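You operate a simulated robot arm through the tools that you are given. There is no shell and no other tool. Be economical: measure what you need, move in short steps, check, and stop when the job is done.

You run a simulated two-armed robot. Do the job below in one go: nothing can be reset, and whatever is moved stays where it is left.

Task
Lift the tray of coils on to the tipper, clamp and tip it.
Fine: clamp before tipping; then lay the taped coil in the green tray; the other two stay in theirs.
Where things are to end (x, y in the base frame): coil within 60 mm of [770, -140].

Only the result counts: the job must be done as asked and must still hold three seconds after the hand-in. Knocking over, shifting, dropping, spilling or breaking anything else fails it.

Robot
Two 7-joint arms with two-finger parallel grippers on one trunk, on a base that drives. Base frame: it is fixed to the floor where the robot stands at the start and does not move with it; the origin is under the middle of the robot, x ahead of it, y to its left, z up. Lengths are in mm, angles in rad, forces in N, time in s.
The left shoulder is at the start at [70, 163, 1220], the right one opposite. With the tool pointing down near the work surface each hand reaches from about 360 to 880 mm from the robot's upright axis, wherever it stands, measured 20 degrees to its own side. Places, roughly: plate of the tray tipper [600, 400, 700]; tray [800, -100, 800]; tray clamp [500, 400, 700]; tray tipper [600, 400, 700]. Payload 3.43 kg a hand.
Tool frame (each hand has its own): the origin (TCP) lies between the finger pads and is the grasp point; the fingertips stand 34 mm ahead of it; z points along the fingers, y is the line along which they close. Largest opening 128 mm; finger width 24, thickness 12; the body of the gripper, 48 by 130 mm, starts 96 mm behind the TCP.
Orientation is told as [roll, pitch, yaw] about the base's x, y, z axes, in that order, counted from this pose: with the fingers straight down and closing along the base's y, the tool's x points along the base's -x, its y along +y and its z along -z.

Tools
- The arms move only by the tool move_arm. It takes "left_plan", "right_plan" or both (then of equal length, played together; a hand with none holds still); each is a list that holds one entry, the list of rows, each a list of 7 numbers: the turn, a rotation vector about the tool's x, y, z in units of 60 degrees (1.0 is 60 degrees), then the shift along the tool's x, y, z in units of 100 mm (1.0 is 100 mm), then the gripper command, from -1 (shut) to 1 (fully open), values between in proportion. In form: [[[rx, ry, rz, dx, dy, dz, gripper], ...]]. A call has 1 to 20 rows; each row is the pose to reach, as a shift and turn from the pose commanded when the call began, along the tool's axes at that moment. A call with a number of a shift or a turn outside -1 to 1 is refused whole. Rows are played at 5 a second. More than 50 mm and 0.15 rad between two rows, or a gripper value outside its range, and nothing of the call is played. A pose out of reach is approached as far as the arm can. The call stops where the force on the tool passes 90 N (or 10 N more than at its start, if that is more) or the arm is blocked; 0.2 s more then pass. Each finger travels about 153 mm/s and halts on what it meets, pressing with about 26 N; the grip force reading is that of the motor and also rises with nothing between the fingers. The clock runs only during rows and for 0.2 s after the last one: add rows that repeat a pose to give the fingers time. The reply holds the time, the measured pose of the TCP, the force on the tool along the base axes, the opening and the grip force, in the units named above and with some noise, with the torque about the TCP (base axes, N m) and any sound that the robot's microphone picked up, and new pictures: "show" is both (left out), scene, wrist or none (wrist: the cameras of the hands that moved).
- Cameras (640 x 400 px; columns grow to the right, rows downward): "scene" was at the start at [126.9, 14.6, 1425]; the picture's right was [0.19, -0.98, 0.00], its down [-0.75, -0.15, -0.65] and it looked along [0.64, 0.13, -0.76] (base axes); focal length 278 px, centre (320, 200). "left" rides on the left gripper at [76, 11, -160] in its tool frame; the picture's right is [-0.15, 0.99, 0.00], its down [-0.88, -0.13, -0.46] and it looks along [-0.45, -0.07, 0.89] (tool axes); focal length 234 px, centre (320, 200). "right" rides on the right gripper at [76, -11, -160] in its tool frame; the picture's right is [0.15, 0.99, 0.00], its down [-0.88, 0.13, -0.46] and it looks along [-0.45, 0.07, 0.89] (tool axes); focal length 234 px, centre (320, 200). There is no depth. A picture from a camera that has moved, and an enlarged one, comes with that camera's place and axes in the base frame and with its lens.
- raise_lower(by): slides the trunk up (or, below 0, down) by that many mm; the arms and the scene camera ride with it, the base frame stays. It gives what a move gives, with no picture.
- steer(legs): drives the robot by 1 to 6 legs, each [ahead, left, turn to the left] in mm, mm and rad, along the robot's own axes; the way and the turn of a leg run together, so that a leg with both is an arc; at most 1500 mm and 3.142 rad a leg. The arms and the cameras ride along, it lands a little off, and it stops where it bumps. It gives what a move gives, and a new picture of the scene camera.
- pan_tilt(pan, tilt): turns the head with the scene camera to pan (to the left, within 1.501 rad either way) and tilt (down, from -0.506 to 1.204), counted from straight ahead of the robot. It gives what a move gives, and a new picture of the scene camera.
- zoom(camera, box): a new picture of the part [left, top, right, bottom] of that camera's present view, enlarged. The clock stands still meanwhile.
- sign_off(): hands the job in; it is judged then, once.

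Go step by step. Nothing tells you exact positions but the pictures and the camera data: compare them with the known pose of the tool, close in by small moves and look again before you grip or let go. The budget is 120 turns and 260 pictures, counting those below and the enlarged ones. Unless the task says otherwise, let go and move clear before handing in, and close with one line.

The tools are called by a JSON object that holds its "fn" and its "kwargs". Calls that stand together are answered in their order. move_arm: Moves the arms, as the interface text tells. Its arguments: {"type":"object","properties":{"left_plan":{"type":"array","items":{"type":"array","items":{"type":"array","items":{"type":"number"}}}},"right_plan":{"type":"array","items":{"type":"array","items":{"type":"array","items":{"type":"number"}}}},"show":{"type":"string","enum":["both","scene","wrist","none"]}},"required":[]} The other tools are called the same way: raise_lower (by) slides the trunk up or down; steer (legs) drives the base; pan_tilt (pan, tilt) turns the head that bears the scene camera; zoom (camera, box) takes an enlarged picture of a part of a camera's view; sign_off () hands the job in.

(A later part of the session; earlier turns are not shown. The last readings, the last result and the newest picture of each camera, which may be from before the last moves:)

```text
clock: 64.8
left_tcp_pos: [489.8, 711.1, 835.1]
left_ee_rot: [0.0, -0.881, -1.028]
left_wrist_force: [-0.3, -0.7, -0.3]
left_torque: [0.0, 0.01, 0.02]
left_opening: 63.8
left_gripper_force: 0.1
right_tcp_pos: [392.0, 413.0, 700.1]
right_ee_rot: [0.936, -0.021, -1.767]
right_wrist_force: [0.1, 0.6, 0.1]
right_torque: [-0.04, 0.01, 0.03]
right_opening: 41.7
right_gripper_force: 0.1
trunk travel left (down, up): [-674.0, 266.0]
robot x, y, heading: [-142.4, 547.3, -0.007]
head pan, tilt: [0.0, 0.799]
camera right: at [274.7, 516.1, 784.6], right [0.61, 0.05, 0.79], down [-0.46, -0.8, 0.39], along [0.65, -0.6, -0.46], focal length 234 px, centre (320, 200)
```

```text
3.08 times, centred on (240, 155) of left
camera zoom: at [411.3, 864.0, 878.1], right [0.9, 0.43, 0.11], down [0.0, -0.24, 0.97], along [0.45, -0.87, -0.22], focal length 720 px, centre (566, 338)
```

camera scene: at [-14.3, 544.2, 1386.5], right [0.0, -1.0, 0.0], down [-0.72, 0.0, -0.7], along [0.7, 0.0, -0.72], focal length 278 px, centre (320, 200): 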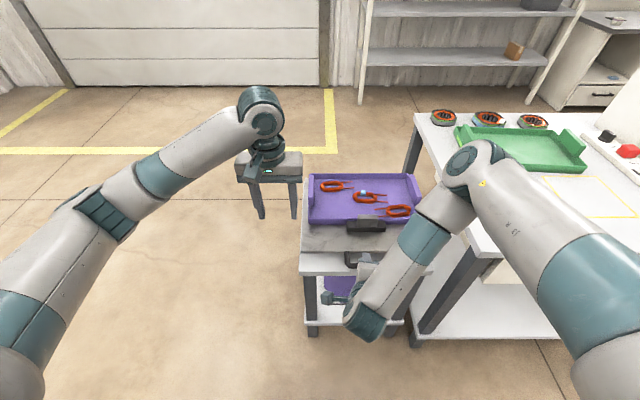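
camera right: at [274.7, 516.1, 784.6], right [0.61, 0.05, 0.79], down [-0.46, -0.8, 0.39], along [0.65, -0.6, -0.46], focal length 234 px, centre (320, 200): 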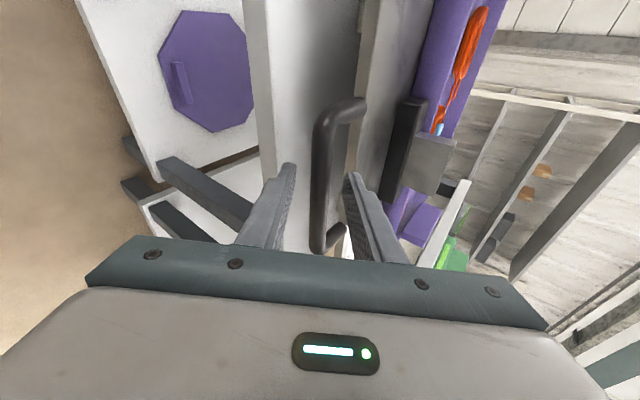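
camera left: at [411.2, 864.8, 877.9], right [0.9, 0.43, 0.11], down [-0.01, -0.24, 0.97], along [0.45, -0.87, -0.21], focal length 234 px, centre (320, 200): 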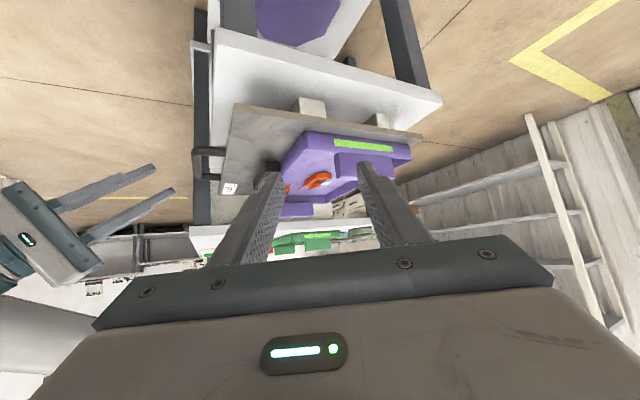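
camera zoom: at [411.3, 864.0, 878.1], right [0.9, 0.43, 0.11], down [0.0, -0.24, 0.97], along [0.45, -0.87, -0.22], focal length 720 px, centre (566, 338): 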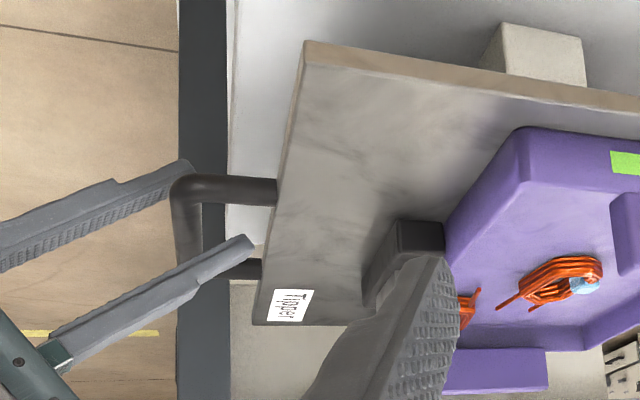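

The left camera shows the fingers straddling the bar nicely. I close and press down 15 mm with the trunk.

{"fn": "move_arm", "kwargs": {"right_plan": [[[0, 0, 0, 0, 0, 0, -0.7], [0, 0, 0, 0, 0, 0, -1], [0, 0, 0, 0, 0, 0, -1], [0, 0, 0, 0, 0, 0, -1]]], "show": "none"}}

{"fn": "raise_lower", "kwargs": {"by": -15}}

{"fn": "zoom", "kwargs": {"camera": "left", "box": [150, 30, 470, 220]}}

```text
clock: 65.8
left_tcp_pos: [490.3, 712.2, 836.5]
left_ee_rot: [0.001, -0.884, -1.029]
left_wrist_force: [0.9, 0.1, -0.1]
left_torque: [-0.02, -0.01, -0.02]
left_opening: 64.0
left_gripper_force: 0.0
right_tcp_pos: [390.8, 413.2, 701.6]
right_ee_rot: [0.938, -0.022, -1.768]
right_wrist_force: [3.5, -1.1, 4.0]
right_torque: [-1.04, -0.08, 0.79]
right_opening: 18.2
right_gripper_force: 44.6
trunk travel left (down, up): [-674.0, 266.0]
robot x, y, heading: [-148.5, 547.1, -0.007]
head pan, tilt: [0.0, 0.799]
```

```text
clock: 66.4
left_tcp_pos: [489.7, 713.2, 821.0]
left_ee_rot: [-0.002, -0.882, -1.027]
left_wrist_force: [-0.4, 0.2, -0.7]
left_torque: [0.01, 0.01, 0.02]
left_opening: 63.7
left_gripper_force: 0.1
right_tcp_pos: [391.6, 413.4, 684.0]
right_ee_rot: [0.938, -0.023, -1.767]
right_wrist_force: [5.1, 0.6, 1.1]
right_torque: [-1.52, -0.11, -0.18]
right_opening: 18.1
right_gripper_force: 45.2
trunk travel left (down, up): [-659.0, 281.0]
robot x, y, heading: [-145.1, 543.7, -0.004]
head pan, tilt: [0.0, 0.799]
```

```text
2.00 times, centred on (310, 125) of left
camera zoom: at [411.4, 864.4, 862.6], right [0.9, 0.43, 0.11], down [0.0, -0.24, 0.97], along [0.45, -0.87, -0.22], focal length 468 px, centre (340, 350)
```

zoom: 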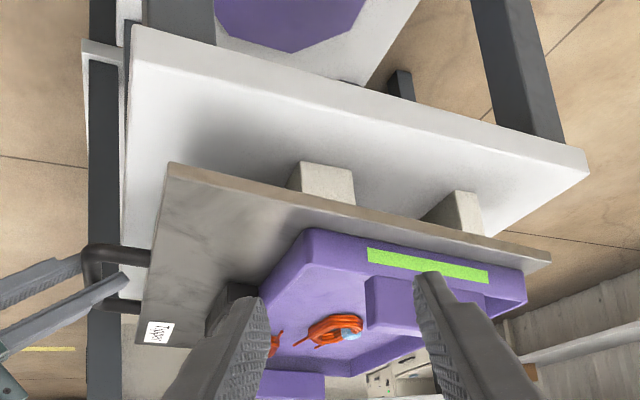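

It moves easily: the plate tips forward. Continue pressing down.

{"fn": "raise_lower", "kwargs": {"by": -15}}

{"fn": "raise_lower", "kwargs": {"by": -12}}

{"fn": "zoom", "kwargs": {"camera": "left", "box": [150, 30, 470, 220]}}

```text
clock: 67.1
left_tcp_pos: [489.1, 712.8, 805.5]
left_ee_rot: [-0.002, -0.882, -1.029]
left_wrist_force: [-0.2, -0.1, 0.1]
left_torque: [0.0, 0.01, 0.05]
left_opening: 64.0
left_gripper_force: 0.1
right_tcp_pos: [391.5, 414.7, 669.4]
right_ee_rot: [0.937, -0.022, -1.768]
right_wrist_force: [6.7, 0.2, 2.7]
right_torque: [-1.41, -0.12, -0.11]
right_opening: 18.6
right_gripper_force: 45.1
trunk travel left (down, up): [-644.0, 296.0]
robot x, y, heading: [-146.7, 547.3, -0.007]
head pan, tilt: [0.0, 0.799]
```

```text
clock: 67.7
left_tcp_pos: [490.0, 712.2, 793.5]
left_ee_rot: [-0.002, -0.881, -1.027]
left_wrist_force: [0.1, -0.2, -1.0]
left_torque: [-0.01, -0.03, 0.0]
left_opening: 63.7
left_gripper_force: 0.1
right_tcp_pos: [393.1, 413.2, 657.7]
right_ee_rot: [0.939, -0.022, -1.766]
right_wrist_force: [13.1, 0.1, 4.0]
right_torque: [-1.39, -0.16, -0.06]
right_opening: 18.2
right_gripper_force: 45.3
trunk travel left (down, up): [-632.0, 308.0]
robot x, y, heading: [-143.0, 545.8, -0.007]
head pan, tilt: [0.0, 0.799]
```

```text
2.00 times, centred on (310, 125) of left
camera zoom: at [411.8, 864.4, 835.5], right [0.9, 0.43, 0.11], down [0.0, -0.24, 0.97], along [0.45, -0.87, -0.22], focal length 468 px, centre (340, 350)
```

zoom: 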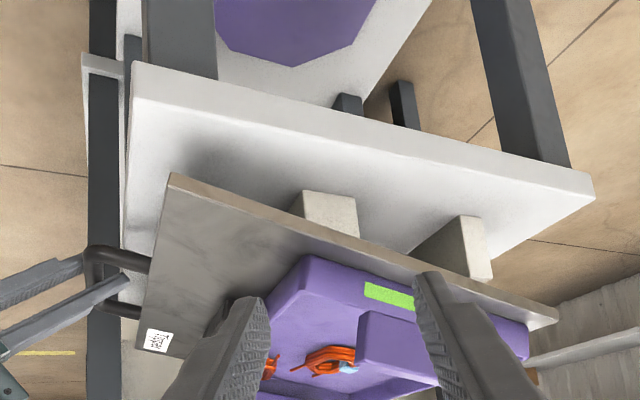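

{"fn": "raise_lower", "kwargs": {"by": -10}}

{"fn": "zoom", "kwargs": {"camera": "left", "box": [150, 30, 470, 220]}}

{"fn": "zoom", "kwargs": {"camera": "scene", "box": [260, 140, 480, 310]}}

```text
clock: 68.2
left_tcp_pos: [490.1, 712.0, 783.1]
left_ee_rot: [-0.002, -0.881, -1.028]
left_wrist_force: [0.1, 0.0, 0.5]
left_torque: [-0.01, -0.05, -0.01]
left_opening: 64.1
left_gripper_force: 0.1
right_tcp_pos: [393.3, 413.7, 648.7]
right_ee_rot: [0.94, -0.022, -1.769]
right_wrist_force: [24.6, -1.7, 7.1]
right_torque: [-1.36, -0.25, 0.16]
right_opening: 18.2
right_gripper_force: 45.8
trunk travel left (down, up): [-622.0, 318.0]
robot x, y, heading: [-140.3, 544.7, -0.004]
head pan, tilt: [0.0, 0.799]
```

```text
2.00 times, centred on (310, 125) of left
camera zoom: at [412.3, 864.4, 825.2], right [0.9, 0.43, 0.11], down [0.0, -0.24, 0.97], along [0.45, -0.87, -0.22], focal length 468 px, centre (340, 350)
```

zoom: 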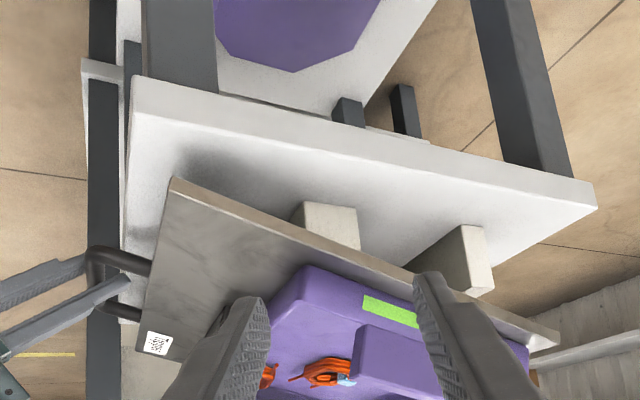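

```text
2.35 times, centred on (370, 225) of scene
camera zoom: at [-11.2, 544.6, 1352.1], right [0.0, -1.0, 0.0], down [-0.72, 0.0, -0.7], along [0.7, 0.0, -0.72], focal length 653 px, centre (202, 141)
```

zoom: 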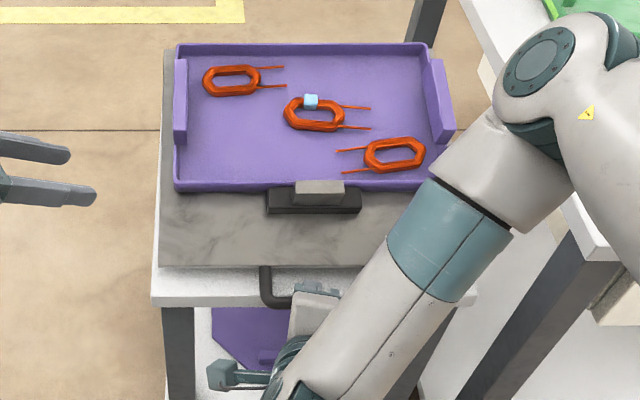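

The x force grows as the bar swings on its arc; I ease the base forward a few mm and lower further.

{"fn": "steer", "kwargs": {"legs": [[8, 0, 0]]}}

{"fn": "raise_lower", "kwargs": {"by": -10}}

{"fn": "zoom", "kwargs": {"camera": "left", "box": [150, 30, 470, 220]}}

```text
clock: 69.0
left_tcp_pos: [497.1, 711.5, 785.0]
left_ee_rot: [0.0, -0.884, -1.029]
left_wrist_force: [-1.0, 0.1, 0.2]
left_torque: [-0.01, -0.01, -0.03]
left_opening: 64.0
left_gripper_force: 0.1
right_tcp_pos: [394.0, 413.7, 645.7]
right_ee_rot: [0.928, -0.025, -1.765]
right_wrist_force: [-19.2, -2.4, -7.5]
right_torque: [-0.72, 0.43, 0.89]
right_opening: 18.0
right_gripper_force: 45.5
trunk travel left (down, up): [-622.0, 318.0]
robot x, y, heading: [-134.1, 547.0, -0.002]
head pan, tilt: [0.0, 0.799]
camera scene: at [-6.2, 544.1, 1352.2], right [0.0, -1.0, 0.0], down [-0.72, 0.0, -0.7], along [0.7, 0.0, -0.72], focal length 278 px, centre (320, 200)
```

scene: 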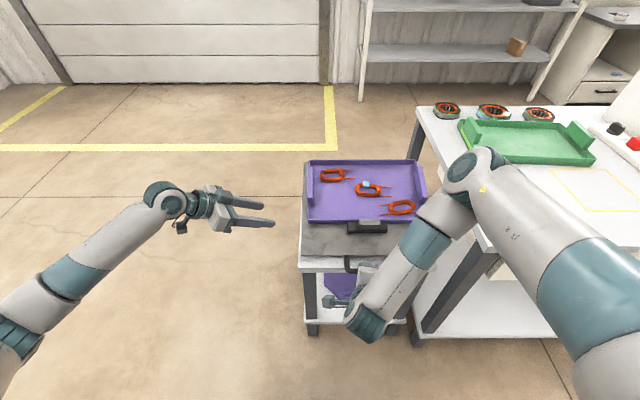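

```text
clock: 69.6
left_tcp_pos: [497.5, 712.9, 774.8]
left_ee_rot: [0.002, -0.884, -1.029]
left_wrist_force: [0.5, 0.1, 0.1]
left_torque: [-0.01, 0.0, -0.02]
left_opening: 64.2
left_gripper_force: 0.1
right_tcp_pos: [395.5, 414.0, 638.0]
right_ee_rot: [0.935, -0.025, -1.767]
right_wrist_force: [3.5, -3.8, 24.8]
right_torque: [-1.23, -0.34, 0.5]
right_opening: 18.4
right_gripper_force: 44.8
trunk travel left (down, up): [-612.0, 328.0]
robot x, y, heading: [-138.4, 544.8, 0.002]
head pan, tilt: [0.0, 0.799]
```

```text
2.00 times, centred on (310, 125) of left
camera zoom: at [417.9, 864.1, 817.2], right [0.9, 0.43, 0.11], down [-0.01, -0.24, 0.97], along [0.45, -0.87, -0.22], focal length 468 px, centre (340, 350)
```

zoom: 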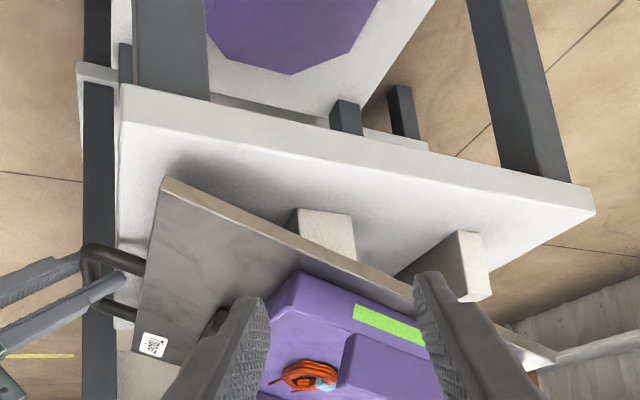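

Resistance is building (25 N up): the plate is near its end. A bit more.

{"fn": "raise_lower", "kwargs": {"by": -6}}

{"fn": "zoom", "kwargs": {"camera": "left", "box": [150, 30, 470, 220]}}

```text
clock: 70.1
left_tcp_pos: [494.0, 711.6, 770.7]
left_ee_rot: [0.006, -0.888, -1.033]
left_wrist_force: [0.4, 0.3, -0.8]
left_torque: [-0.02, -0.03, 0.03]
left_opening: 64.0
left_gripper_force: 0.1
right_tcp_pos: [396.4, 413.5, 637.6]
right_ee_rot: [0.949, -0.024, -1.769]
right_wrist_force: [-0.1, -4.5, 65.6]
right_torque: [-1.18, -0.79, 0.47]
right_opening: 18.4
right_gripper_force: 45.0
trunk travel left (down, up): [-606.0, 334.0]
robot x, y, heading: [-135.0, 544.6, 0.004]
head pan, tilt: [0.0, 0.799]
```

```text
2.00 times, centred on (310, 125) of left
camera zoom: at [415.4, 864.5, 813.3], right [0.9, 0.43, 0.12], down [-0.01, -0.24, 0.97], along [0.45, -0.87, -0.21], focal length 468 px, centre (340, 350)
```

zoom: 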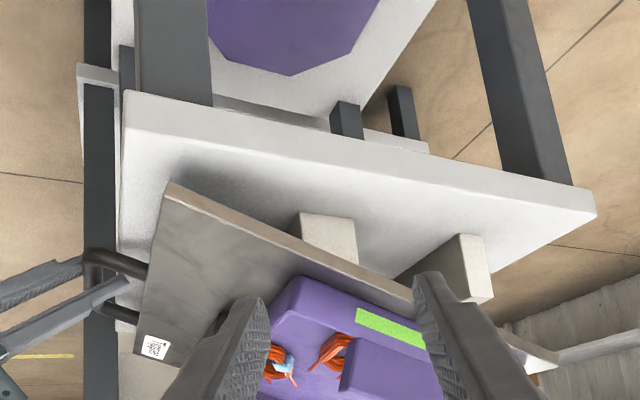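

End stop reached (66 N) and the coils slid forward. I relax a bit, open, and watch whether the plate stays tipped.

{"fn": "raise_lower", "kwargs": {"by": 5}}

{"fn": "move_arm", "kwargs": {"right_plan": [[[0, 0, 0, 0, 0, 0, -0.7], [0, 0, 0, 0, 0, 0, -0.35], [0, 0, 0, 0, 0, 0, -0.35], [0, 0, 0, 0, 0, 0, -0.35]]], "show": "scene"}}

{"fn": "zoom", "kwargs": {"camera": "left", "box": [150, 30, 470, 220]}}

```text
clock: 70.7
left_tcp_pos: [496.4, 713.2, 773.7]
left_ee_rot: [0.002, -0.884, -1.029]
left_wrist_force: [-0.3, 0.0, 0.4]
left_torque: [0.01, 0.01, -0.01]
left_opening: 64.2
left_gripper_force: 0.0
right_tcp_pos: [395.7, 413.9, 638.2]
right_ee_rot: [0.94, -0.026, -1.767]
right_wrist_force: [11.1, 0.5, 39.9]
right_torque: [-1.46, -0.59, 0.09]
right_opening: 18.2
right_gripper_force: 44.8
trunk travel left (down, up): [-611.0, 329.0]
robot x, y, heading: [-139.2, 548.5, -0.004]
head pan, tilt: [0.0, 0.799]
```

```text
clock: 71.7
left_tcp_pos: [497.6, 712.1, 773.0]
left_ee_rot: [0.001, -0.88, -1.029]
left_wrist_force: [-0.8, 0.7, 0.1]
left_torque: [0.0, -0.02, 0.0]
left_opening: 64.3
left_gripper_force: 0.0
right_tcp_pos: [394.2, 414.4, 634.1]
right_ee_rot: [0.926, -0.024, -1.767]
right_wrist_force: [0.3, -0.7, -0.5]
right_torque: [0.01, -0.02, 0.03]
right_opening: 41.6
right_gripper_force: 0.0
trunk travel left (down, up): [-611.0, 329.0]
robot x, y, heading: [-138.1, 546.7, 0.0]
head pan, tilt: [0.0, 0.799]
camera scene: at [-5.4, 544.2, 1341.3], right [0.0, -1.0, 0.0], down [-0.72, 0.0, -0.7], along [0.7, 0.0, -0.72], focal length 278 px, centre (320, 200)
```

scene: 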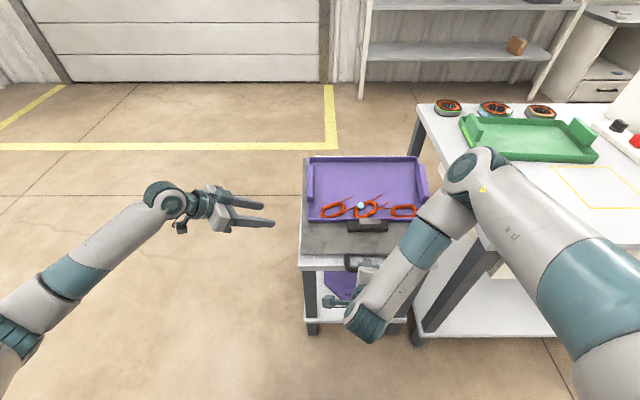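

```text
2.00 times, centred on (310, 125) of left
camera zoom: at [418.8, 863.9, 815.0], right [0.9, 0.43, 0.11], down [0.0, -0.24, 0.97], along [0.45, -0.87, -0.22], focal length 468 px, centre (340, 350)
```

zoom: 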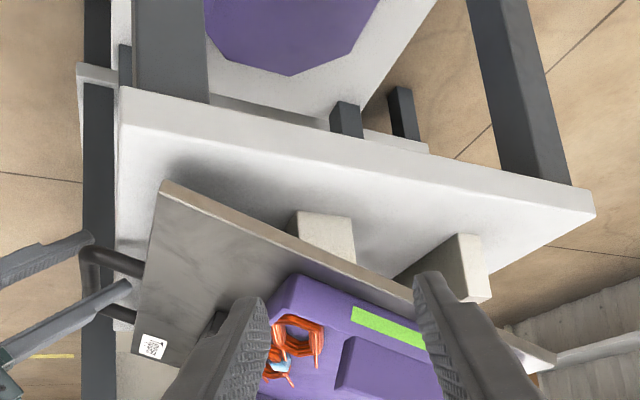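

The plate stays tipped without support, and the coils lie along the front wall. I withdraw the right hand and look at the coils.

{"fn": "move_arm", "kwargs": {"right_plan": [[[0, 0, 0, 0, 0, -0.3, -0.35], [0, 0, 0, 0, 0, -0.6, -0.35], [0, 0, 0, 0, 0, -0.9, -0.35]]], "show": "none"}}

{"fn": "zoom", "kwargs": {"camera": "scene", "box": [290, 145, 450, 265]}}

{"fn": "zoom", "kwargs": {"camera": "scene", "box": [310, 185, 430, 235]}}

```text
clock: 72.5
left_tcp_pos: [497.0, 711.8, 772.4]
left_ee_rot: [0.0, -0.885, -1.029]
left_wrist_force: [0.0, -0.8, 0.4]
left_torque: [0.0, 0.01, -0.03]
left_opening: 64.1
left_gripper_force: 0.0
right_tcp_pos: [324.1, 429.4, 690.3]
right_ee_rot: [0.929, -0.023, -1.768]
right_wrist_force: [-0.2, 0.3, -0.1]
right_torque: [-0.01, 0.02, -0.05]
right_opening: 41.8
right_gripper_force: 0.1
trunk travel left (down, up): [-611.0, 329.0]
robot x, y, heading: [-136.9, 546.2, -0.008]
head pan, tilt: [0.0, 0.799]
```

```text
3.33 times, centred on (370, 205) of scene
camera zoom: at [-5.8, 544.2, 1341.4], right [0.0, -1.0, 0.0], down [-0.72, 0.0, -0.7], along [0.7, 0.0, -0.72], focal length 925 px, centre (153, 183)
```

zoom: 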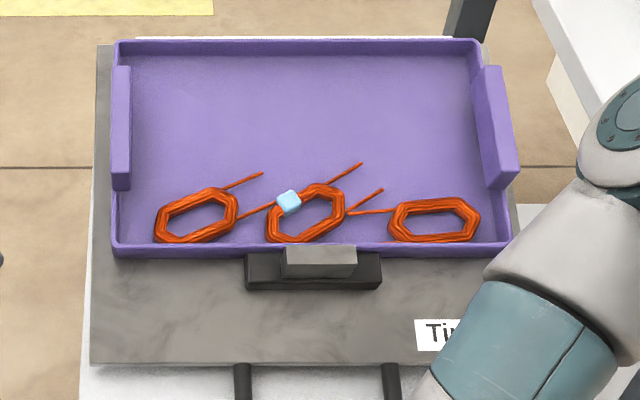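

```text
5.33 times, centred on (370, 210) of scene
camera zoom: at [-5.8, 544.2, 1341.4], right [0.0, -1.0, 0.0], down [-0.72, 0.0, -0.7], along [0.7, 0.0, -0.72], focal length 1480 px, centre (53, 147)
```

zoom: 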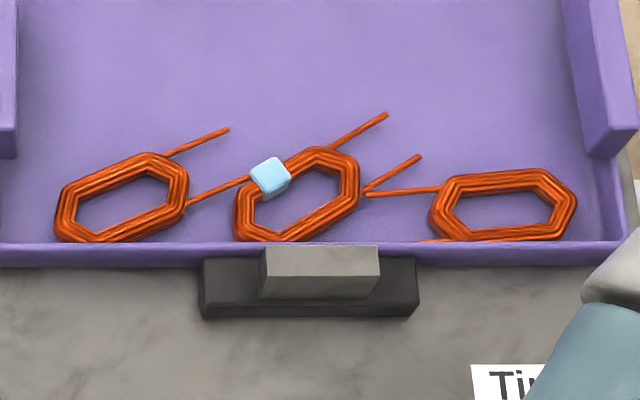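

The taped coil's centre is about (563, 405, 716) on the ~22° tilted floor, long axis slanted 21°. I'll pinch its rear winding with one finger in the hole, using the right hand tilted square to the tray; first rotate and rise.

{"fn": "move_arm", "kwargs": {"right_plan": [[[0.08, 0.038, -0.081, 0.006, 0.16, -0.056, -0.35], [0.161, 0.076, -0.161, 0.012, 0.31, -0.11, -0.35], [0.241, 0.115, -0.242, 0.018, 0.47, -0.167, -0.35], [0.321, 0.153, -0.323, 0.025, 0.625, -0.223, -0.35], [0.402, 0.191, -0.403, 0.031, 0.78, -0.28, -0.35], [0.482, 0.229, -0.484, 0.037, 0.938, -0.334, -0.35]]], "show": "wrist"}}

```text
clock: 73.9
left_tcp_pos: [496.8, 712.1, 772.7]
left_ee_rot: [0.001, -0.88, -1.027]
left_wrist_force: [-0.2, 0.0, -0.1]
left_torque: [0.03, 0.03, 0.0]
left_opening: 64.2
left_gripper_force: 0.0
right_tcp_pos: [353.6, 429.0, 783.7]
right_ee_rot: [0.362, -0.139, -1.218]
right_wrist_force: [0.0, 0.7, 0.7]
right_torque: [-0.01, 0.03, 0.02]
right_opening: 41.7
right_gripper_force: 0.0
trunk travel left (down, up): [-611.0, 329.0]
robot x, y, heading: [-137.7, 547.2, -0.002]
head pan, tilt: [0.0, 0.799]
camera right: at [259.0, 495.0, 918.1], right [0.8, 0.5, 0.33], down [0.24, -0.77, 0.59], along [0.55, -0.39, -0.74], focal length 234 px, centre (320, 200)
```

right: 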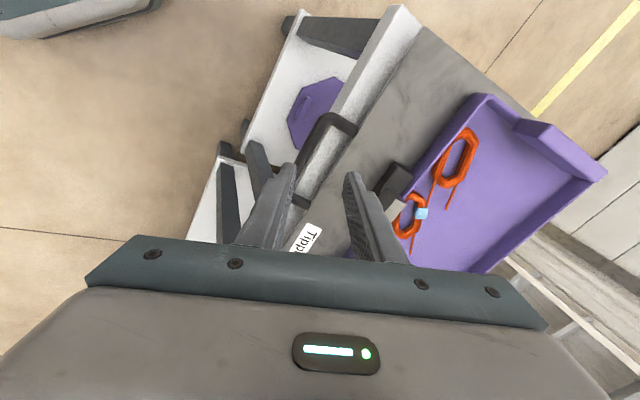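

{"fn": "move_arm", "kwargs": {"right_plan": [[[0, 0, 0, -0.14, 0.27, -0.06, -0.35], [0, 0, 0, -0.28, 0.55, -0.08, -0.35], [0, 0, 0, -0.43, 0.83, -0.1, -0.35]]], "show": "none"}}

{"fn": "move_arm", "kwargs": {"right_plan": [[[0, 0, 0, -0.14, 0.27, 0.1, -0.35], [0, 0, 0, -0.28, 0.55, 0.2, -0.35], [0, 0, 0, -0.43, 0.83, 0.3, -0.35]]], "show": "wrist"}}

{"fn": "zoom", "kwargs": {"camera": "right", "box": [220, 60, 420, 200]}}

```text
clock: 74.7
left_tcp_pos: [496.0, 712.2, 771.9]
left_ee_rot: [-0.002, -0.881, -1.028]
left_wrist_force: [-0.1, -0.1, 0.8]
left_torque: [-0.01, -0.03, -0.01]
left_opening: 63.8
left_gripper_force: 0.0
right_tcp_pos: [436.4, 418.7, 828.2]
right_ee_rot: [0.363, -0.14, -1.22]
right_wrist_force: [-0.2, -0.2, -0.8]
right_torque: [-0.01, 0.02, 0.02]
right_opening: 41.7
right_gripper_force: 0.0
trunk travel left (down, up): [-611.0, 329.0]
robot x, y, heading: [-137.1, 548.2, -0.005]
head pan, tilt: [0.0, 0.799]
```

```text
clock: 75.5
left_tcp_pos: [497.8, 710.8, 772.5]
left_ee_rot: [-0.003, -0.881, -1.029]
left_wrist_force: [0.2, -0.2, -0.1]
left_torque: [-0.07, 0.0, -0.01]
left_opening: 64.2
left_gripper_force: 0.1
right_tcp_pos: [533.5, 409.2, 834.2]
right_ee_rot: [0.363, -0.139, -1.222]
right_wrist_force: [0.2, -0.1, 0.3]
right_torque: [-0.02, 0.02, 0.0]
right_opening: 41.5
right_gripper_force: 0.2
trunk travel left (down, up): [-611.0, 329.0]
robot x, y, heading: [-133.7, 547.2, -0.001]
head pan, tilt: [0.0, 0.799]
camera right: at [440.1, 476.2, 968.5], right [0.8, 0.5, 0.33], down [0.24, -0.77, 0.59], along [0.55, -0.4, -0.74], focal length 234 px, centre (320, 200)
```

right: 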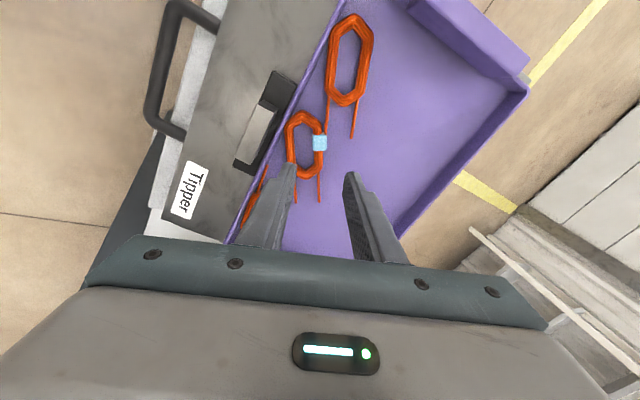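

```text
2.86 times, centred on (320, 130) of right
camera zoom: at [440.1, 476.2, 968.5], right [0.8, 0.5, 0.33], down [0.24, -0.77, 0.59], along [0.55, -0.4, -0.74], focal length 669 px, centre (320, 400)
```

zoom: 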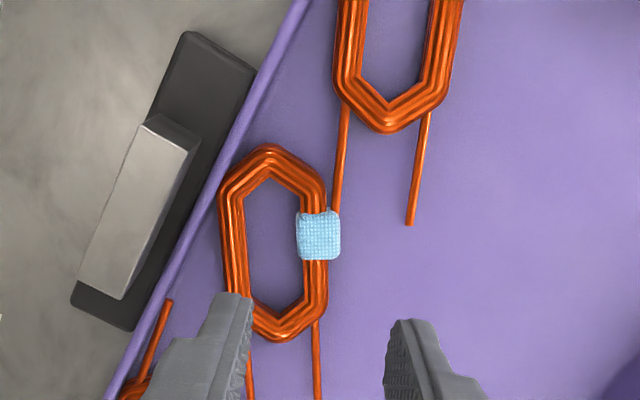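

Excellent alignment: the rear winding lies under the hand, needing a −8.5° twist and 5 mm shift. I set a 26 mm opening and descend part of the way.

{"fn": "move_arm", "kwargs": {"right_plan": [[[0, 0, -0.07, -0.03, 0, 0.2, -0.59], [0, 0, -0.143, -0.055, 0, 0.4, -0.59], [0, 0, -0.143, -0.055, 0, 0.6, -0.59]]], "show": "wrist"}}

{"fn": "zoom", "kwargs": {"camera": "right", "box": [240, 90, 400, 230]}}

```text
clock: 76.3
left_tcp_pos: [497.8, 711.4, 772.0]
left_ee_rot: [-0.003, -0.882, -1.027]
left_wrist_force: [0.0, -0.2, -0.5]
left_torque: [0.0, 0.01, 0.01]
left_opening: 64.2
left_gripper_force: 0.0
right_tcp_pos: [558.2, 403.3, 780.4]
right_ee_rot: [0.339, -0.19, -1.079]
right_wrist_force: [0.1, 0.1, 0.0]
right_torque: [0.02, -0.02, 0.0]
right_opening: 26.2
right_gripper_force: 0.0
trunk travel left (down, up): [-611.0, 329.0]
robot x, y, heading: [-133.9, 541.0, -0.01]
head pan, tilt: [0.0, 0.799]
camera right: at [454.7, 464.0, 910.4], right [0.72, 0.62, 0.3], down [0.34, -0.7, 0.63], along [0.6, -0.36, -0.72], focal length 234 px, centre (320, 200)
```

right: 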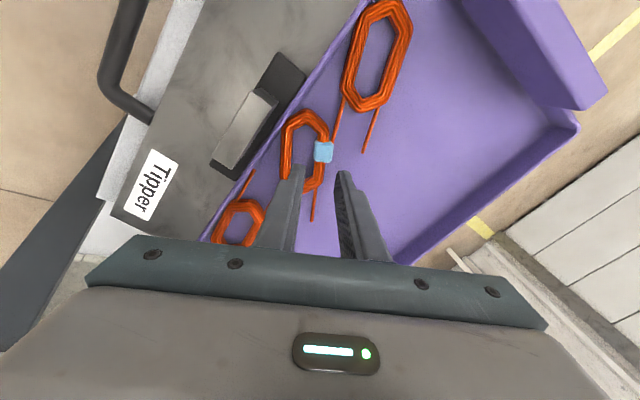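

```text
2.86 times, centred on (320, 160) of right
camera zoom: at [454.7, 464.0, 910.4], right [0.72, 0.62, 0.3], down [0.34, -0.7, 0.63], along [0.6, -0.36, -0.72], focal length 669 px, centre (320, 314)
```

zoom: 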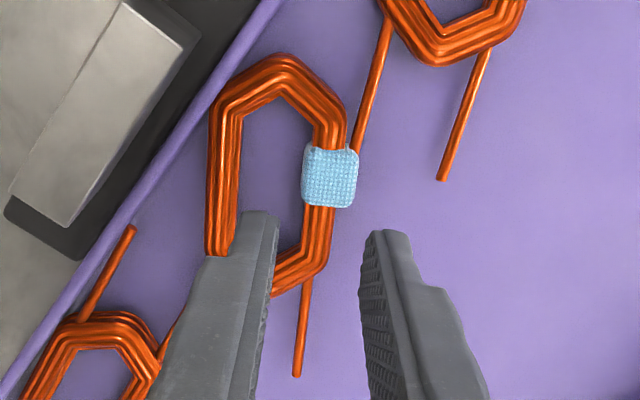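

Aligned within 1–2 mm. Descend the last 33 mm.

{"fn": "move_arm", "kwargs": {"right_plan": [[[0, 0, 0, -0.03, 0.01, 0.12, -0.59], [0, 0, 0, -0.03, 0.01, 0.22, -0.59], [0, 0, 0, -0.03, 0.01, 0.29, -0.59]]], "show": "wrist"}}

{"fn": "zoom", "kwargs": {"camera": "right", "box": [240, 90, 400, 230]}}

```text
clock: 77.1
left_tcp_pos: [495.2, 711.5, 774.6]
left_ee_rot: [0.005, -0.882, -1.03]
left_wrist_force: [-0.1, 0.0, 0.3]
left_torque: [0.01, -0.01, 0.01]
left_opening: 64.0
left_gripper_force: 0.1
right_tcp_pos: [571.0, 402.6, 757.1]
right_ee_rot: [0.345, -0.192, -1.079]
right_wrist_force: [-9.7, -1.8, 19.2]
right_torque: [-0.05, 0.55, -0.02]
right_opening: 27.4
right_gripper_force: 0.8
trunk travel left (down, up): [-611.0, 329.0]
robot x, y, heading: [-136.6, 546.3, -0.003]
head pan, tilt: [0.0, 0.799]
camera right: at [465.8, 462.9, 888.3], right [0.72, 0.62, 0.3], down [0.34, -0.7, 0.63], along [0.6, -0.36, -0.71], focal length 234 px, centre (320, 200)
```

right: 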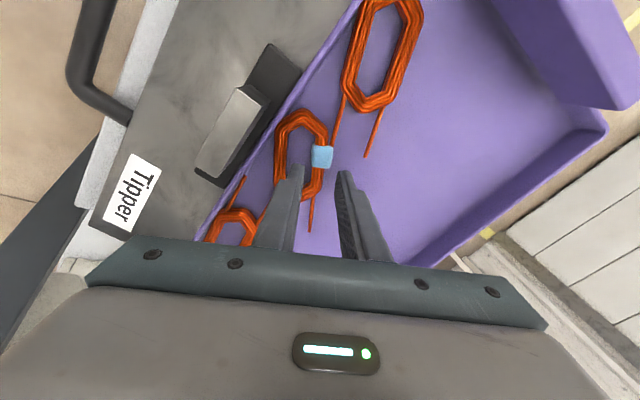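

```text
2.86 times, centred on (320, 160) of right
camera zoom: at [465.8, 462.9, 888.3], right [0.72, 0.62, 0.3], down [0.34, -0.7, 0.63], along [0.6, -0.36, -0.71], focal length 669 px, centre (320, 314)
```

zoom: 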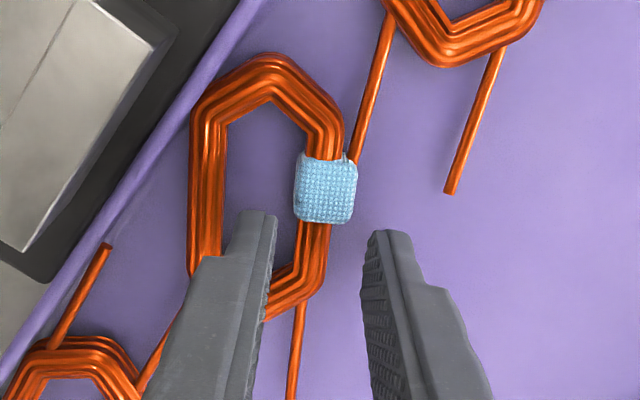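

The fingertips touched the tray floor with the rear winding between them. I back off 2 mm and close.

{"fn": "move_arm", "kwargs": {"right_plan": [[[0, 0, 0, 0, 0, -0.045, -0.59], [0, 0, 0, 0, 0, -0.045, -0.8], [0, 0, 0, 0, 0, -0.045, -1], [0, 0, 0, 0, 0, -0.045, -1], [0, 0, 0, 0, 0, -0.045, -1]]], "show": "wrist"}}

{"fn": "zoom", "kwargs": {"camera": "right", "box": [240, 90, 400, 230]}}

```text
clock: 78.3
left_tcp_pos: [496.4, 711.8, 772.9]
left_ee_rot: [-0.002, -0.881, -1.028]
left_wrist_force: [0.4, 0.0, 0.6]
left_torque: [0.0, 0.0, -0.01]
left_opening: 63.9
left_gripper_force: 0.0
right_tcp_pos: [570.0, 402.0, 757.9]
right_ee_rot: [0.34, -0.193, -1.077]
right_wrist_force: [-0.5, 0.1, 0.0]
right_torque: [0.0, 0.01, 0.02]
right_opening: 0.0
right_gripper_force: 26.0
trunk travel left (down, up): [-611.0, 329.0]
robot x, y, heading: [-135.3, 547.2, -0.006]
head pan, tilt: [0.0, 0.799]
camera right: at [466.5, 462.4, 889.2], right [0.72, 0.62, 0.3], down [0.34, -0.7, 0.63], along [0.6, -0.36, -0.72], focal length 234 px, centre (320, 200)
```

right: 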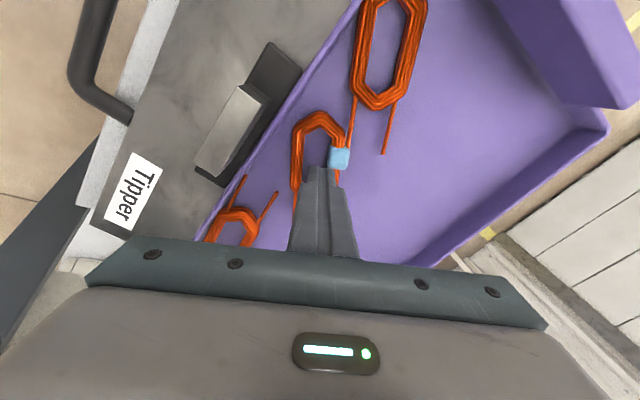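

```text
2.86 times, centred on (320, 160) of right
camera zoom: at [466.5, 462.4, 889.2], right [0.72, 0.62, 0.3], down [0.34, -0.7, 0.63], along [0.6, -0.36, -0.72], focal length 669 px, centre (320, 314)
```

zoom: 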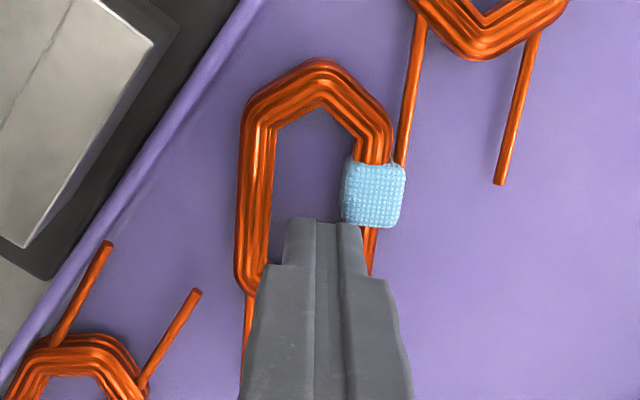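

The fingers shut empty: they had rested on the slanted end of the winding. I rise, reopen, and look again.

{"fn": "move_arm", "kwargs": {"right_plan": [[[0, 0, 0, 0, 0, -0.2, -1], [0, 0, 0, 0, 0, -0.4, -0.7], [0, 0, 0, 0, 0, -0.5, -0.5], [0, 0, 0, 0, 0, -0.5, -0.5]]], "show": "wrist"}}

{"fn": "zoom", "kwargs": {"camera": "right", "box": [240, 70, 400, 210]}}

{"fn": "zoom", "kwargs": {"camera": "left", "box": [150, 30, 470, 220]}}

```text
clock: 79.3
left_tcp_pos: [497.7, 711.2, 771.8]
left_ee_rot: [-0.001, -0.88, -1.028]
left_wrist_force: [0.2, -0.4, 0.0]
left_torque: [0.02, 0.01, -0.01]
left_opening: 64.1
left_gripper_force: 0.1
right_tcp_pos: [550.7, 402.4, 804.9]
right_ee_rot: [0.339, -0.19, -1.078]
right_wrist_force: [-0.1, 0.4, 0.2]
right_torque: [0.03, 0.0, 0.0]
right_opening: 31.9
right_gripper_force: 0.1
trunk travel left (down, up): [-611.0, 329.0]
robot x, y, heading: [-137.0, 542.2, -0.002]
head pan, tilt: [0.0, 0.799]
camera right: at [447.4, 463.3, 934.8], right [0.72, 0.62, 0.3], down [0.34, -0.7, 0.63], along [0.6, -0.36, -0.72], focal length 234 px, centre (320, 200)
```

right: 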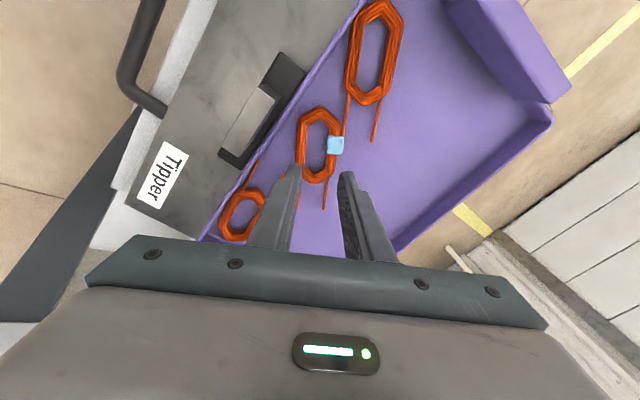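

```text
2.86 times, centred on (320, 140) of right
camera zoom: at [447.4, 463.3, 934.8], right [0.72, 0.62, 0.3], down [0.34, -0.7, 0.63], along [0.6, -0.36, -0.72], focal length 669 px, centre (320, 371)
```

zoom: 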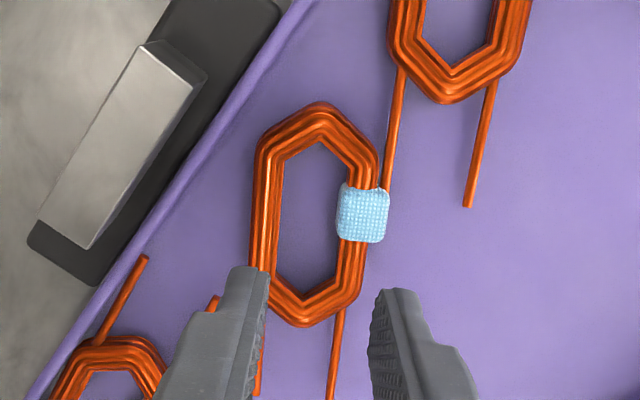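

```text
2.00 times, centred on (310, 125) of left
camera zoom: at [419.0, 863.9, 815.0], right [0.9, 0.43, 0.11], down [0.0, -0.24, 0.97], along [0.45, -0.87, -0.22], focal length 468 px, centre (340, 350)
```

zoom: 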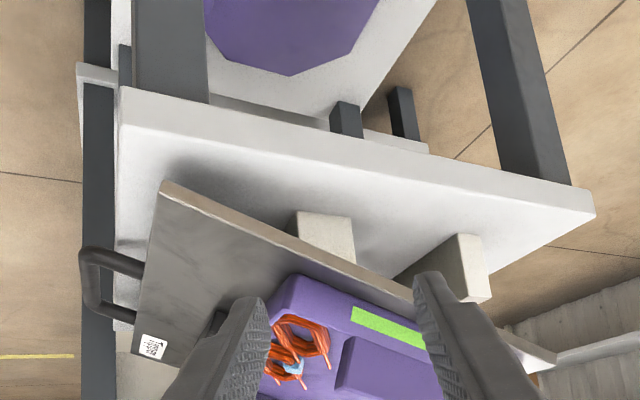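

The coil now lies clear of the front wall, so an outside grip across both long sides is possible. I open to 76 mm, centre, and descend.

{"fn": "move_arm", "kwargs": {"right_plan": [[[0.019, 0, -0.015, 0, -0.015, 0.1, 0.19], [0.038, 0, -0.03, 0, -0.03, 0.25, 0.19], [0.038, 0, -0.03, 0, -0.03, 0.38, 0.19], [0.038, 0, -0.03, 0, -0.03, 0.38, 0.19]]], "show": "wrist"}}

{"fn": "zoom", "kwargs": {"camera": "right", "box": [230, 80, 410, 230]}}

```text
clock: 80.3
left_tcp_pos: [497.7, 711.7, 772.8]
left_ee_rot: [0.0, -0.883, -1.028]
left_wrist_force: [-0.1, -0.7, -0.4]
left_torque: [0.01, -0.02, 0.01]
left_opening: 64.2
left_gripper_force: 0.0
right_tcp_pos: [562.8, 401.6, 767.3]
right_ee_rot: [0.294, -0.201, -1.048]
right_wrist_force: [-0.4, 0.4, 0.4]
right_torque: [0.04, 0.0, -0.04]
right_opening: 76.2
right_gripper_force: 0.1
trunk travel left (down, up): [-611.0, 329.0]
robot x, y, heading: [-136.0, 546.7, -0.008]
head pan, tilt: [0.0, 0.799]
camera right: at [462.5, 463.7, 900.4], right [0.72, 0.65, 0.25], down [0.38, -0.67, 0.64], along [0.58, -0.37, -0.73], focal length 234 px, centre (320, 200)
```

right: 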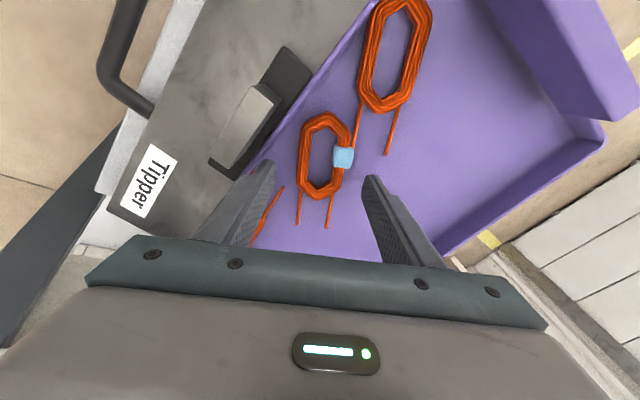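

```text
2.67 times, centred on (320, 155) of right
camera zoom: at [462.5, 463.7, 900.4], right [0.72, 0.65, 0.25], down [0.38, -0.67, 0.64], along [0.58, -0.37, -0.73], focal length 624 px, centre (320, 320)
```

zoom: 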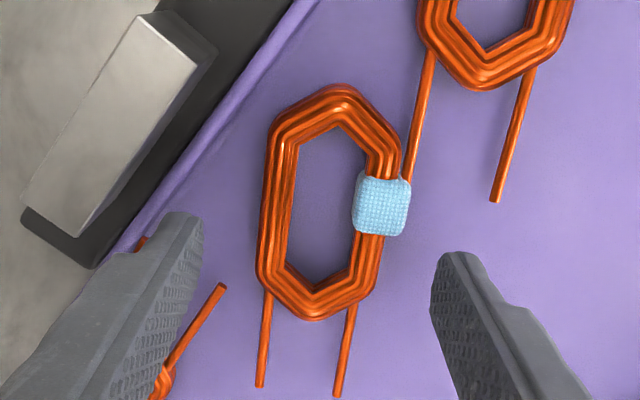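

Coil centre is at tool (13, 3) — I shift +7 mm/+3.5 mm, narrow to 64 mm, and descend 24 mm.

{"fn": "move_arm", "kwargs": {"right_plan": [[[0, 0, 0, 0.07, 0.035, 0, 0.0], [0, 0, 0, 0.07, 0.035, 0.1, 0.0], [0, 0, 0, 0.07, 0.035, 0.18, 0.0], [0, 0, 0, 0.07, 0.035, 0.24, 0.0]]], "show": "wrist"}}

{"fn": "zoom", "kwargs": {"camera": "right", "box": [230, 80, 410, 230]}}

```text
clock: 81.3
left_tcp_pos: [496.9, 711.5, 773.0]
left_ee_rot: [-0.002, -0.882, -1.029]
left_wrist_force: [-0.1, 0.0, -0.1]
left_torque: [0.0, 0.04, 0.01]
left_opening: 64.0
left_gripper_force: 0.1
right_tcp_pos: [572.4, 408.5, 746.0]
right_ee_rot: [0.293, -0.2, -1.048]
right_wrist_force: [0.6, 1.0, -0.1]
right_torque: [0.05, 0.02, 0.0]
right_opening: 64.0
right_gripper_force: 0.1
trunk travel left (down, up): [-611.0, 329.0]
robot x, y, heading: [-136.0, 542.7, -0.005]
head pan, tilt: [0.0, 0.799]
camera right: at [471.0, 470.1, 878.5], right [0.72, 0.65, 0.25], down [0.38, -0.67, 0.64], along [0.58, -0.37, -0.73], focal length 234 px, centre (320, 200)
```

right: 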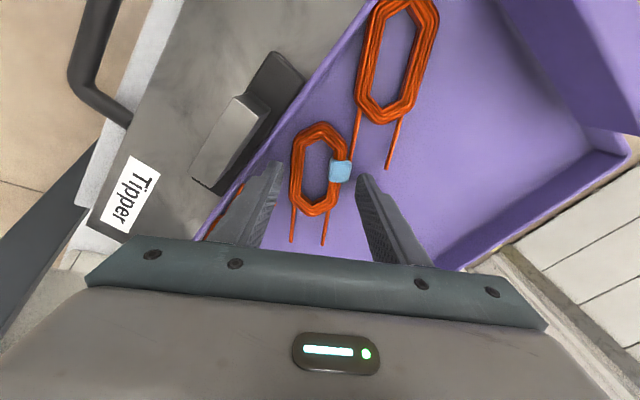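

```text
2.67 times, centred on (320, 155) of right
camera zoom: at [471.0, 470.1, 878.5], right [0.72, 0.65, 0.25], down [0.38, -0.67, 0.64], along [0.58, -0.37, -0.73], focal length 624 px, centre (320, 320)
```

zoom: 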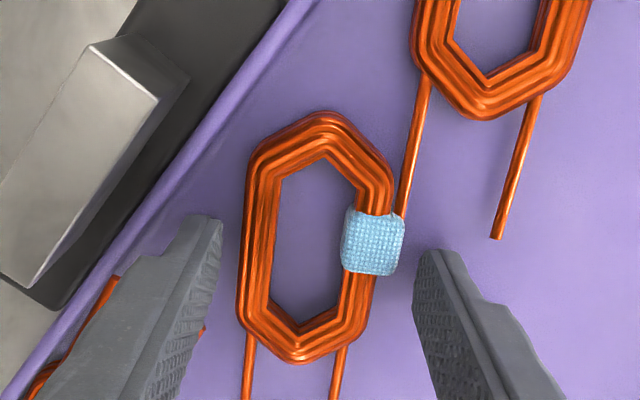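

No contact; the fingertips are beside the coil. I go 3 mm deeper and close.

{"fn": "move_arm", "kwargs": {"right_plan": [[[0, 0, 0, 0, 0, 0.03, 0.0], [0, 0, 0, 0, 0, 0.03, -0.3], [0, 0, 0, 0, 0, 0.03, -1], [0, 0, 0, 0, 0, 0.03, -1], [0, 0, 0, 0, 0, 0.03, -1]]], "show": "wrist"}}

{"fn": "zoom", "kwargs": {"camera": "right", "box": [230, 80, 410, 230]}}

```text
clock: 82.5
left_tcp_pos: [497.1, 711.4, 772.8]
left_ee_rot: [0.0, -0.884, -1.029]
left_wrist_force: [1.0, 0.2, 0.6]
left_torque: [0.0, 0.03, -0.01]
left_opening: 64.2
left_gripper_force: 0.1
right_tcp_pos: [571.6, 408.6, 743.6]
right_ee_rot: [0.294, -0.201, -1.048]
right_wrist_force: [0.0, 0.0, -0.5]
right_torque: [0.08, 0.07, 0.01]
right_opening: 48.8
right_gripper_force: 25.8
trunk travel left (down, up): [-611.0, 329.0]
robot x, y, heading: [-139.2, 545.1, -0.005]
head pan, tilt: [0.0, 0.799]
camera right: at [471.4, 470.5, 876.1], right [0.72, 0.65, 0.25], down [0.38, -0.67, 0.64], along [0.58, -0.37, -0.73], focal length 234 px, centre (320, 200)
```

right: 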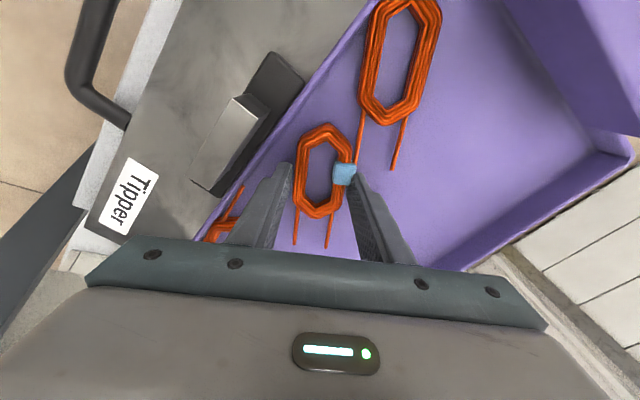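

```text
2.67 times, centred on (320, 155) of right
camera zoom: at [471.4, 470.5, 876.1], right [0.72, 0.65, 0.25], down [0.38, -0.67, 0.64], along [0.58, -0.37, -0.73], focal length 624 px, centre (320, 320)
```

zoom: 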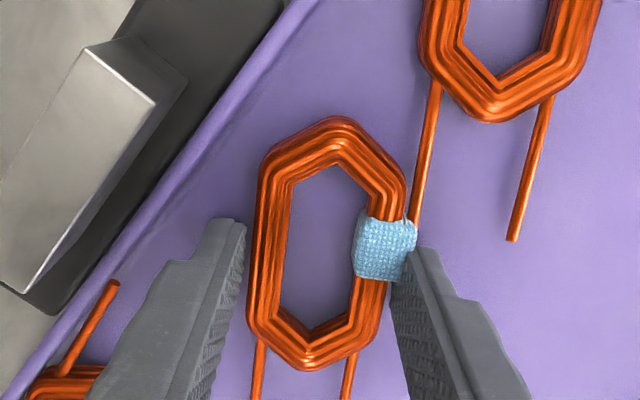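

Gripped at 48.8 mm with steady force. I lift slowly 60 mm along the tray normal and check.

{"fn": "move_arm", "kwargs": {"right_plan": [[[0, 0, 0, 0, 0, -0.05, -1], [0, 0, 0, 0, 0, -0.12, -1], [0, 0, 0, 0, 0, -0.24, -1], [0, 0, 0, 0, 0, -0.36, -1], [0, 0, 0, 0, 0, -0.48, -1], [0, 0, 0, 0, 0, -0.6, -1], [0, 0, 0, 0, 0, -0.8, -1], [0, 0, 0, 0, 0, -1.0, -1]]], "show": "both"}}

{"fn": "zoom", "kwargs": {"camera": "scene", "box": [290, 125, 450, 265]}}

```text
clock: 84.3
left_tcp_pos: [497.4, 712.7, 773.1]
left_ee_rot: [0.001, -0.883, -1.028]
left_wrist_force: [-0.5, -0.8, 0.2]
left_torque: [0.01, -0.04, -0.02]
left_opening: 64.1
left_gripper_force: 0.1
right_tcp_pos: [538.8, 411.8, 837.5]
right_ee_rot: [0.296, -0.201, -1.048]
right_wrist_force: [1.0, -1.1, -1.0]
right_torque: [-0.03, 0.02, 0.01]
right_opening: 49.0
right_gripper_force: 26.1
trunk travel left (down, up): [-611.0, 329.0]
robot x, y, heading: [-139.0, 545.1, -0.002]
head pan, tilt: [0.0, 0.799]
camera scene: at [-5.5, 544.2, 1341.4], right [0.0, -1.0, 0.0], down [-0.72, 0.0, -0.7], along [0.7, 0.0, -0.72], focal length 278 px, centre (320, 200)
camera right: at [438.3, 472.4, 969.7], right [0.72, 0.65, 0.25], down [0.38, -0.67, 0.64], along [0.58, -0.37, -0.73], focal length 234 px, centre (320, 200)
```

scene: 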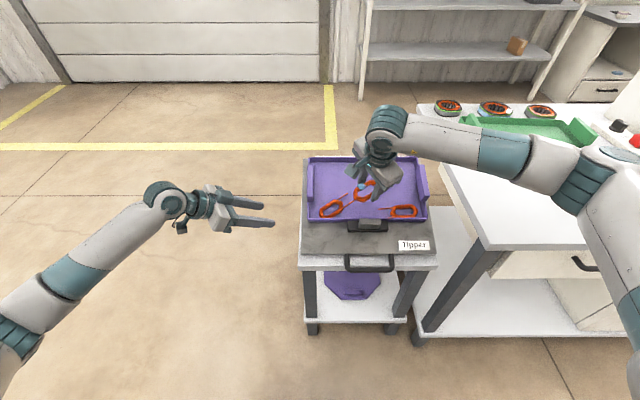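
right: 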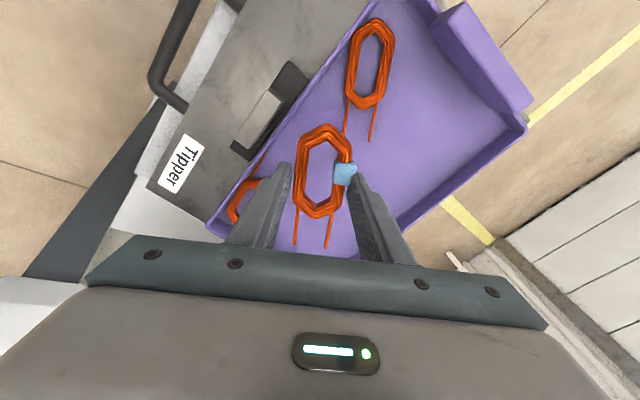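

```text
2.86 times, centred on (370, 195) of scene
camera zoom: at [-5.5, 544.2, 1341.4], right [0.0, -1.0, 0.0], down [-0.72, 0.0, -0.7], along [0.7, 0.0, -0.72], focal length 793 px, centre (177, 214)
```

zoom: 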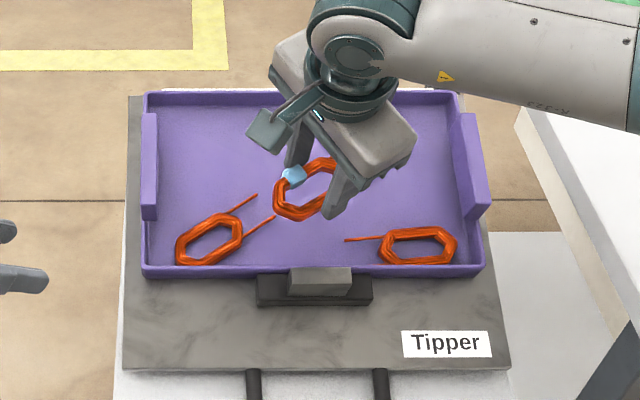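

The taped coil is lifted and the other two stay in the purple tray. I raise the trunk 200 mm, then drive back to the bench.

{"fn": "raise_lower", "kwargs": {"by": 200}}

{"fn": "steer", "kwargs": {"legs": [[0, -545, 0], [130, 0, 0]]}}

```text
clock: 86.4
left_tcp_pos: [497.7, 712.5, 972.8]
left_ee_rot: [-0.001, -0.882, -1.03]
left_wrist_force: [-0.3, 0.6, 0.0]
left_torque: [0.02, 0.04, 0.01]
left_opening: 63.9
left_gripper_force: 0.0
right_tcp_pos: [539.0, 410.1, 1036.4]
right_ee_rot: [0.295, -0.199, -1.047]
right_wrist_force: [0.4, 0.1, -1.8]
right_torque: [0.0, 0.01, -0.01]
right_opening: 48.9
right_gripper_force: 25.8
trunk travel left (down, up): [-811.0, 129.0]
robot x, y, heading: [-138.3, 543.3, -0.001]
head pan, tilt: [0.0, 0.799]
```

```text
clock: 90.5
left_tcp_pos: [623.6, 169.2, 974.3]
left_ee_rot: [0.001, -0.883, -1.025]
left_wrist_force: [0.9, 0.6, -0.1]
left_torque: [0.0, -0.01, 0.0]
left_opening: 64.3
left_gripper_force: 0.1
right_tcp_pos: [666.5, -132.0, 1037.6]
right_ee_rot: [0.295, -0.201, -1.046]
right_wrist_force: [0.2, 0.6, -1.5]
right_torque: [0.03, -0.02, 0.01]
right_opening: 49.5
right_gripper_force: 26.0
trunk travel left (down, up): [-811.0, 129.0]
robot x, y, heading: [-9.2, -2.6, 0.002]
head pan, tilt: [0.0, 0.799]
camera scene: at [121.2, 0.8, 1541.6], right [0.0, -1.0, 0.0], down [-0.72, 0.0, -0.7], along [0.7, 0.0, -0.72], focal length 278 px, centre (320, 200)
```

scene: 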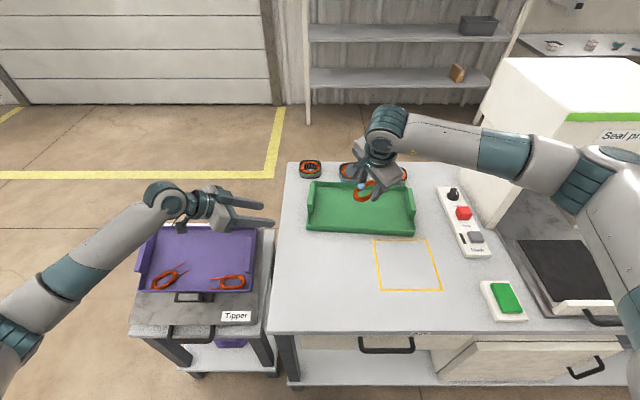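

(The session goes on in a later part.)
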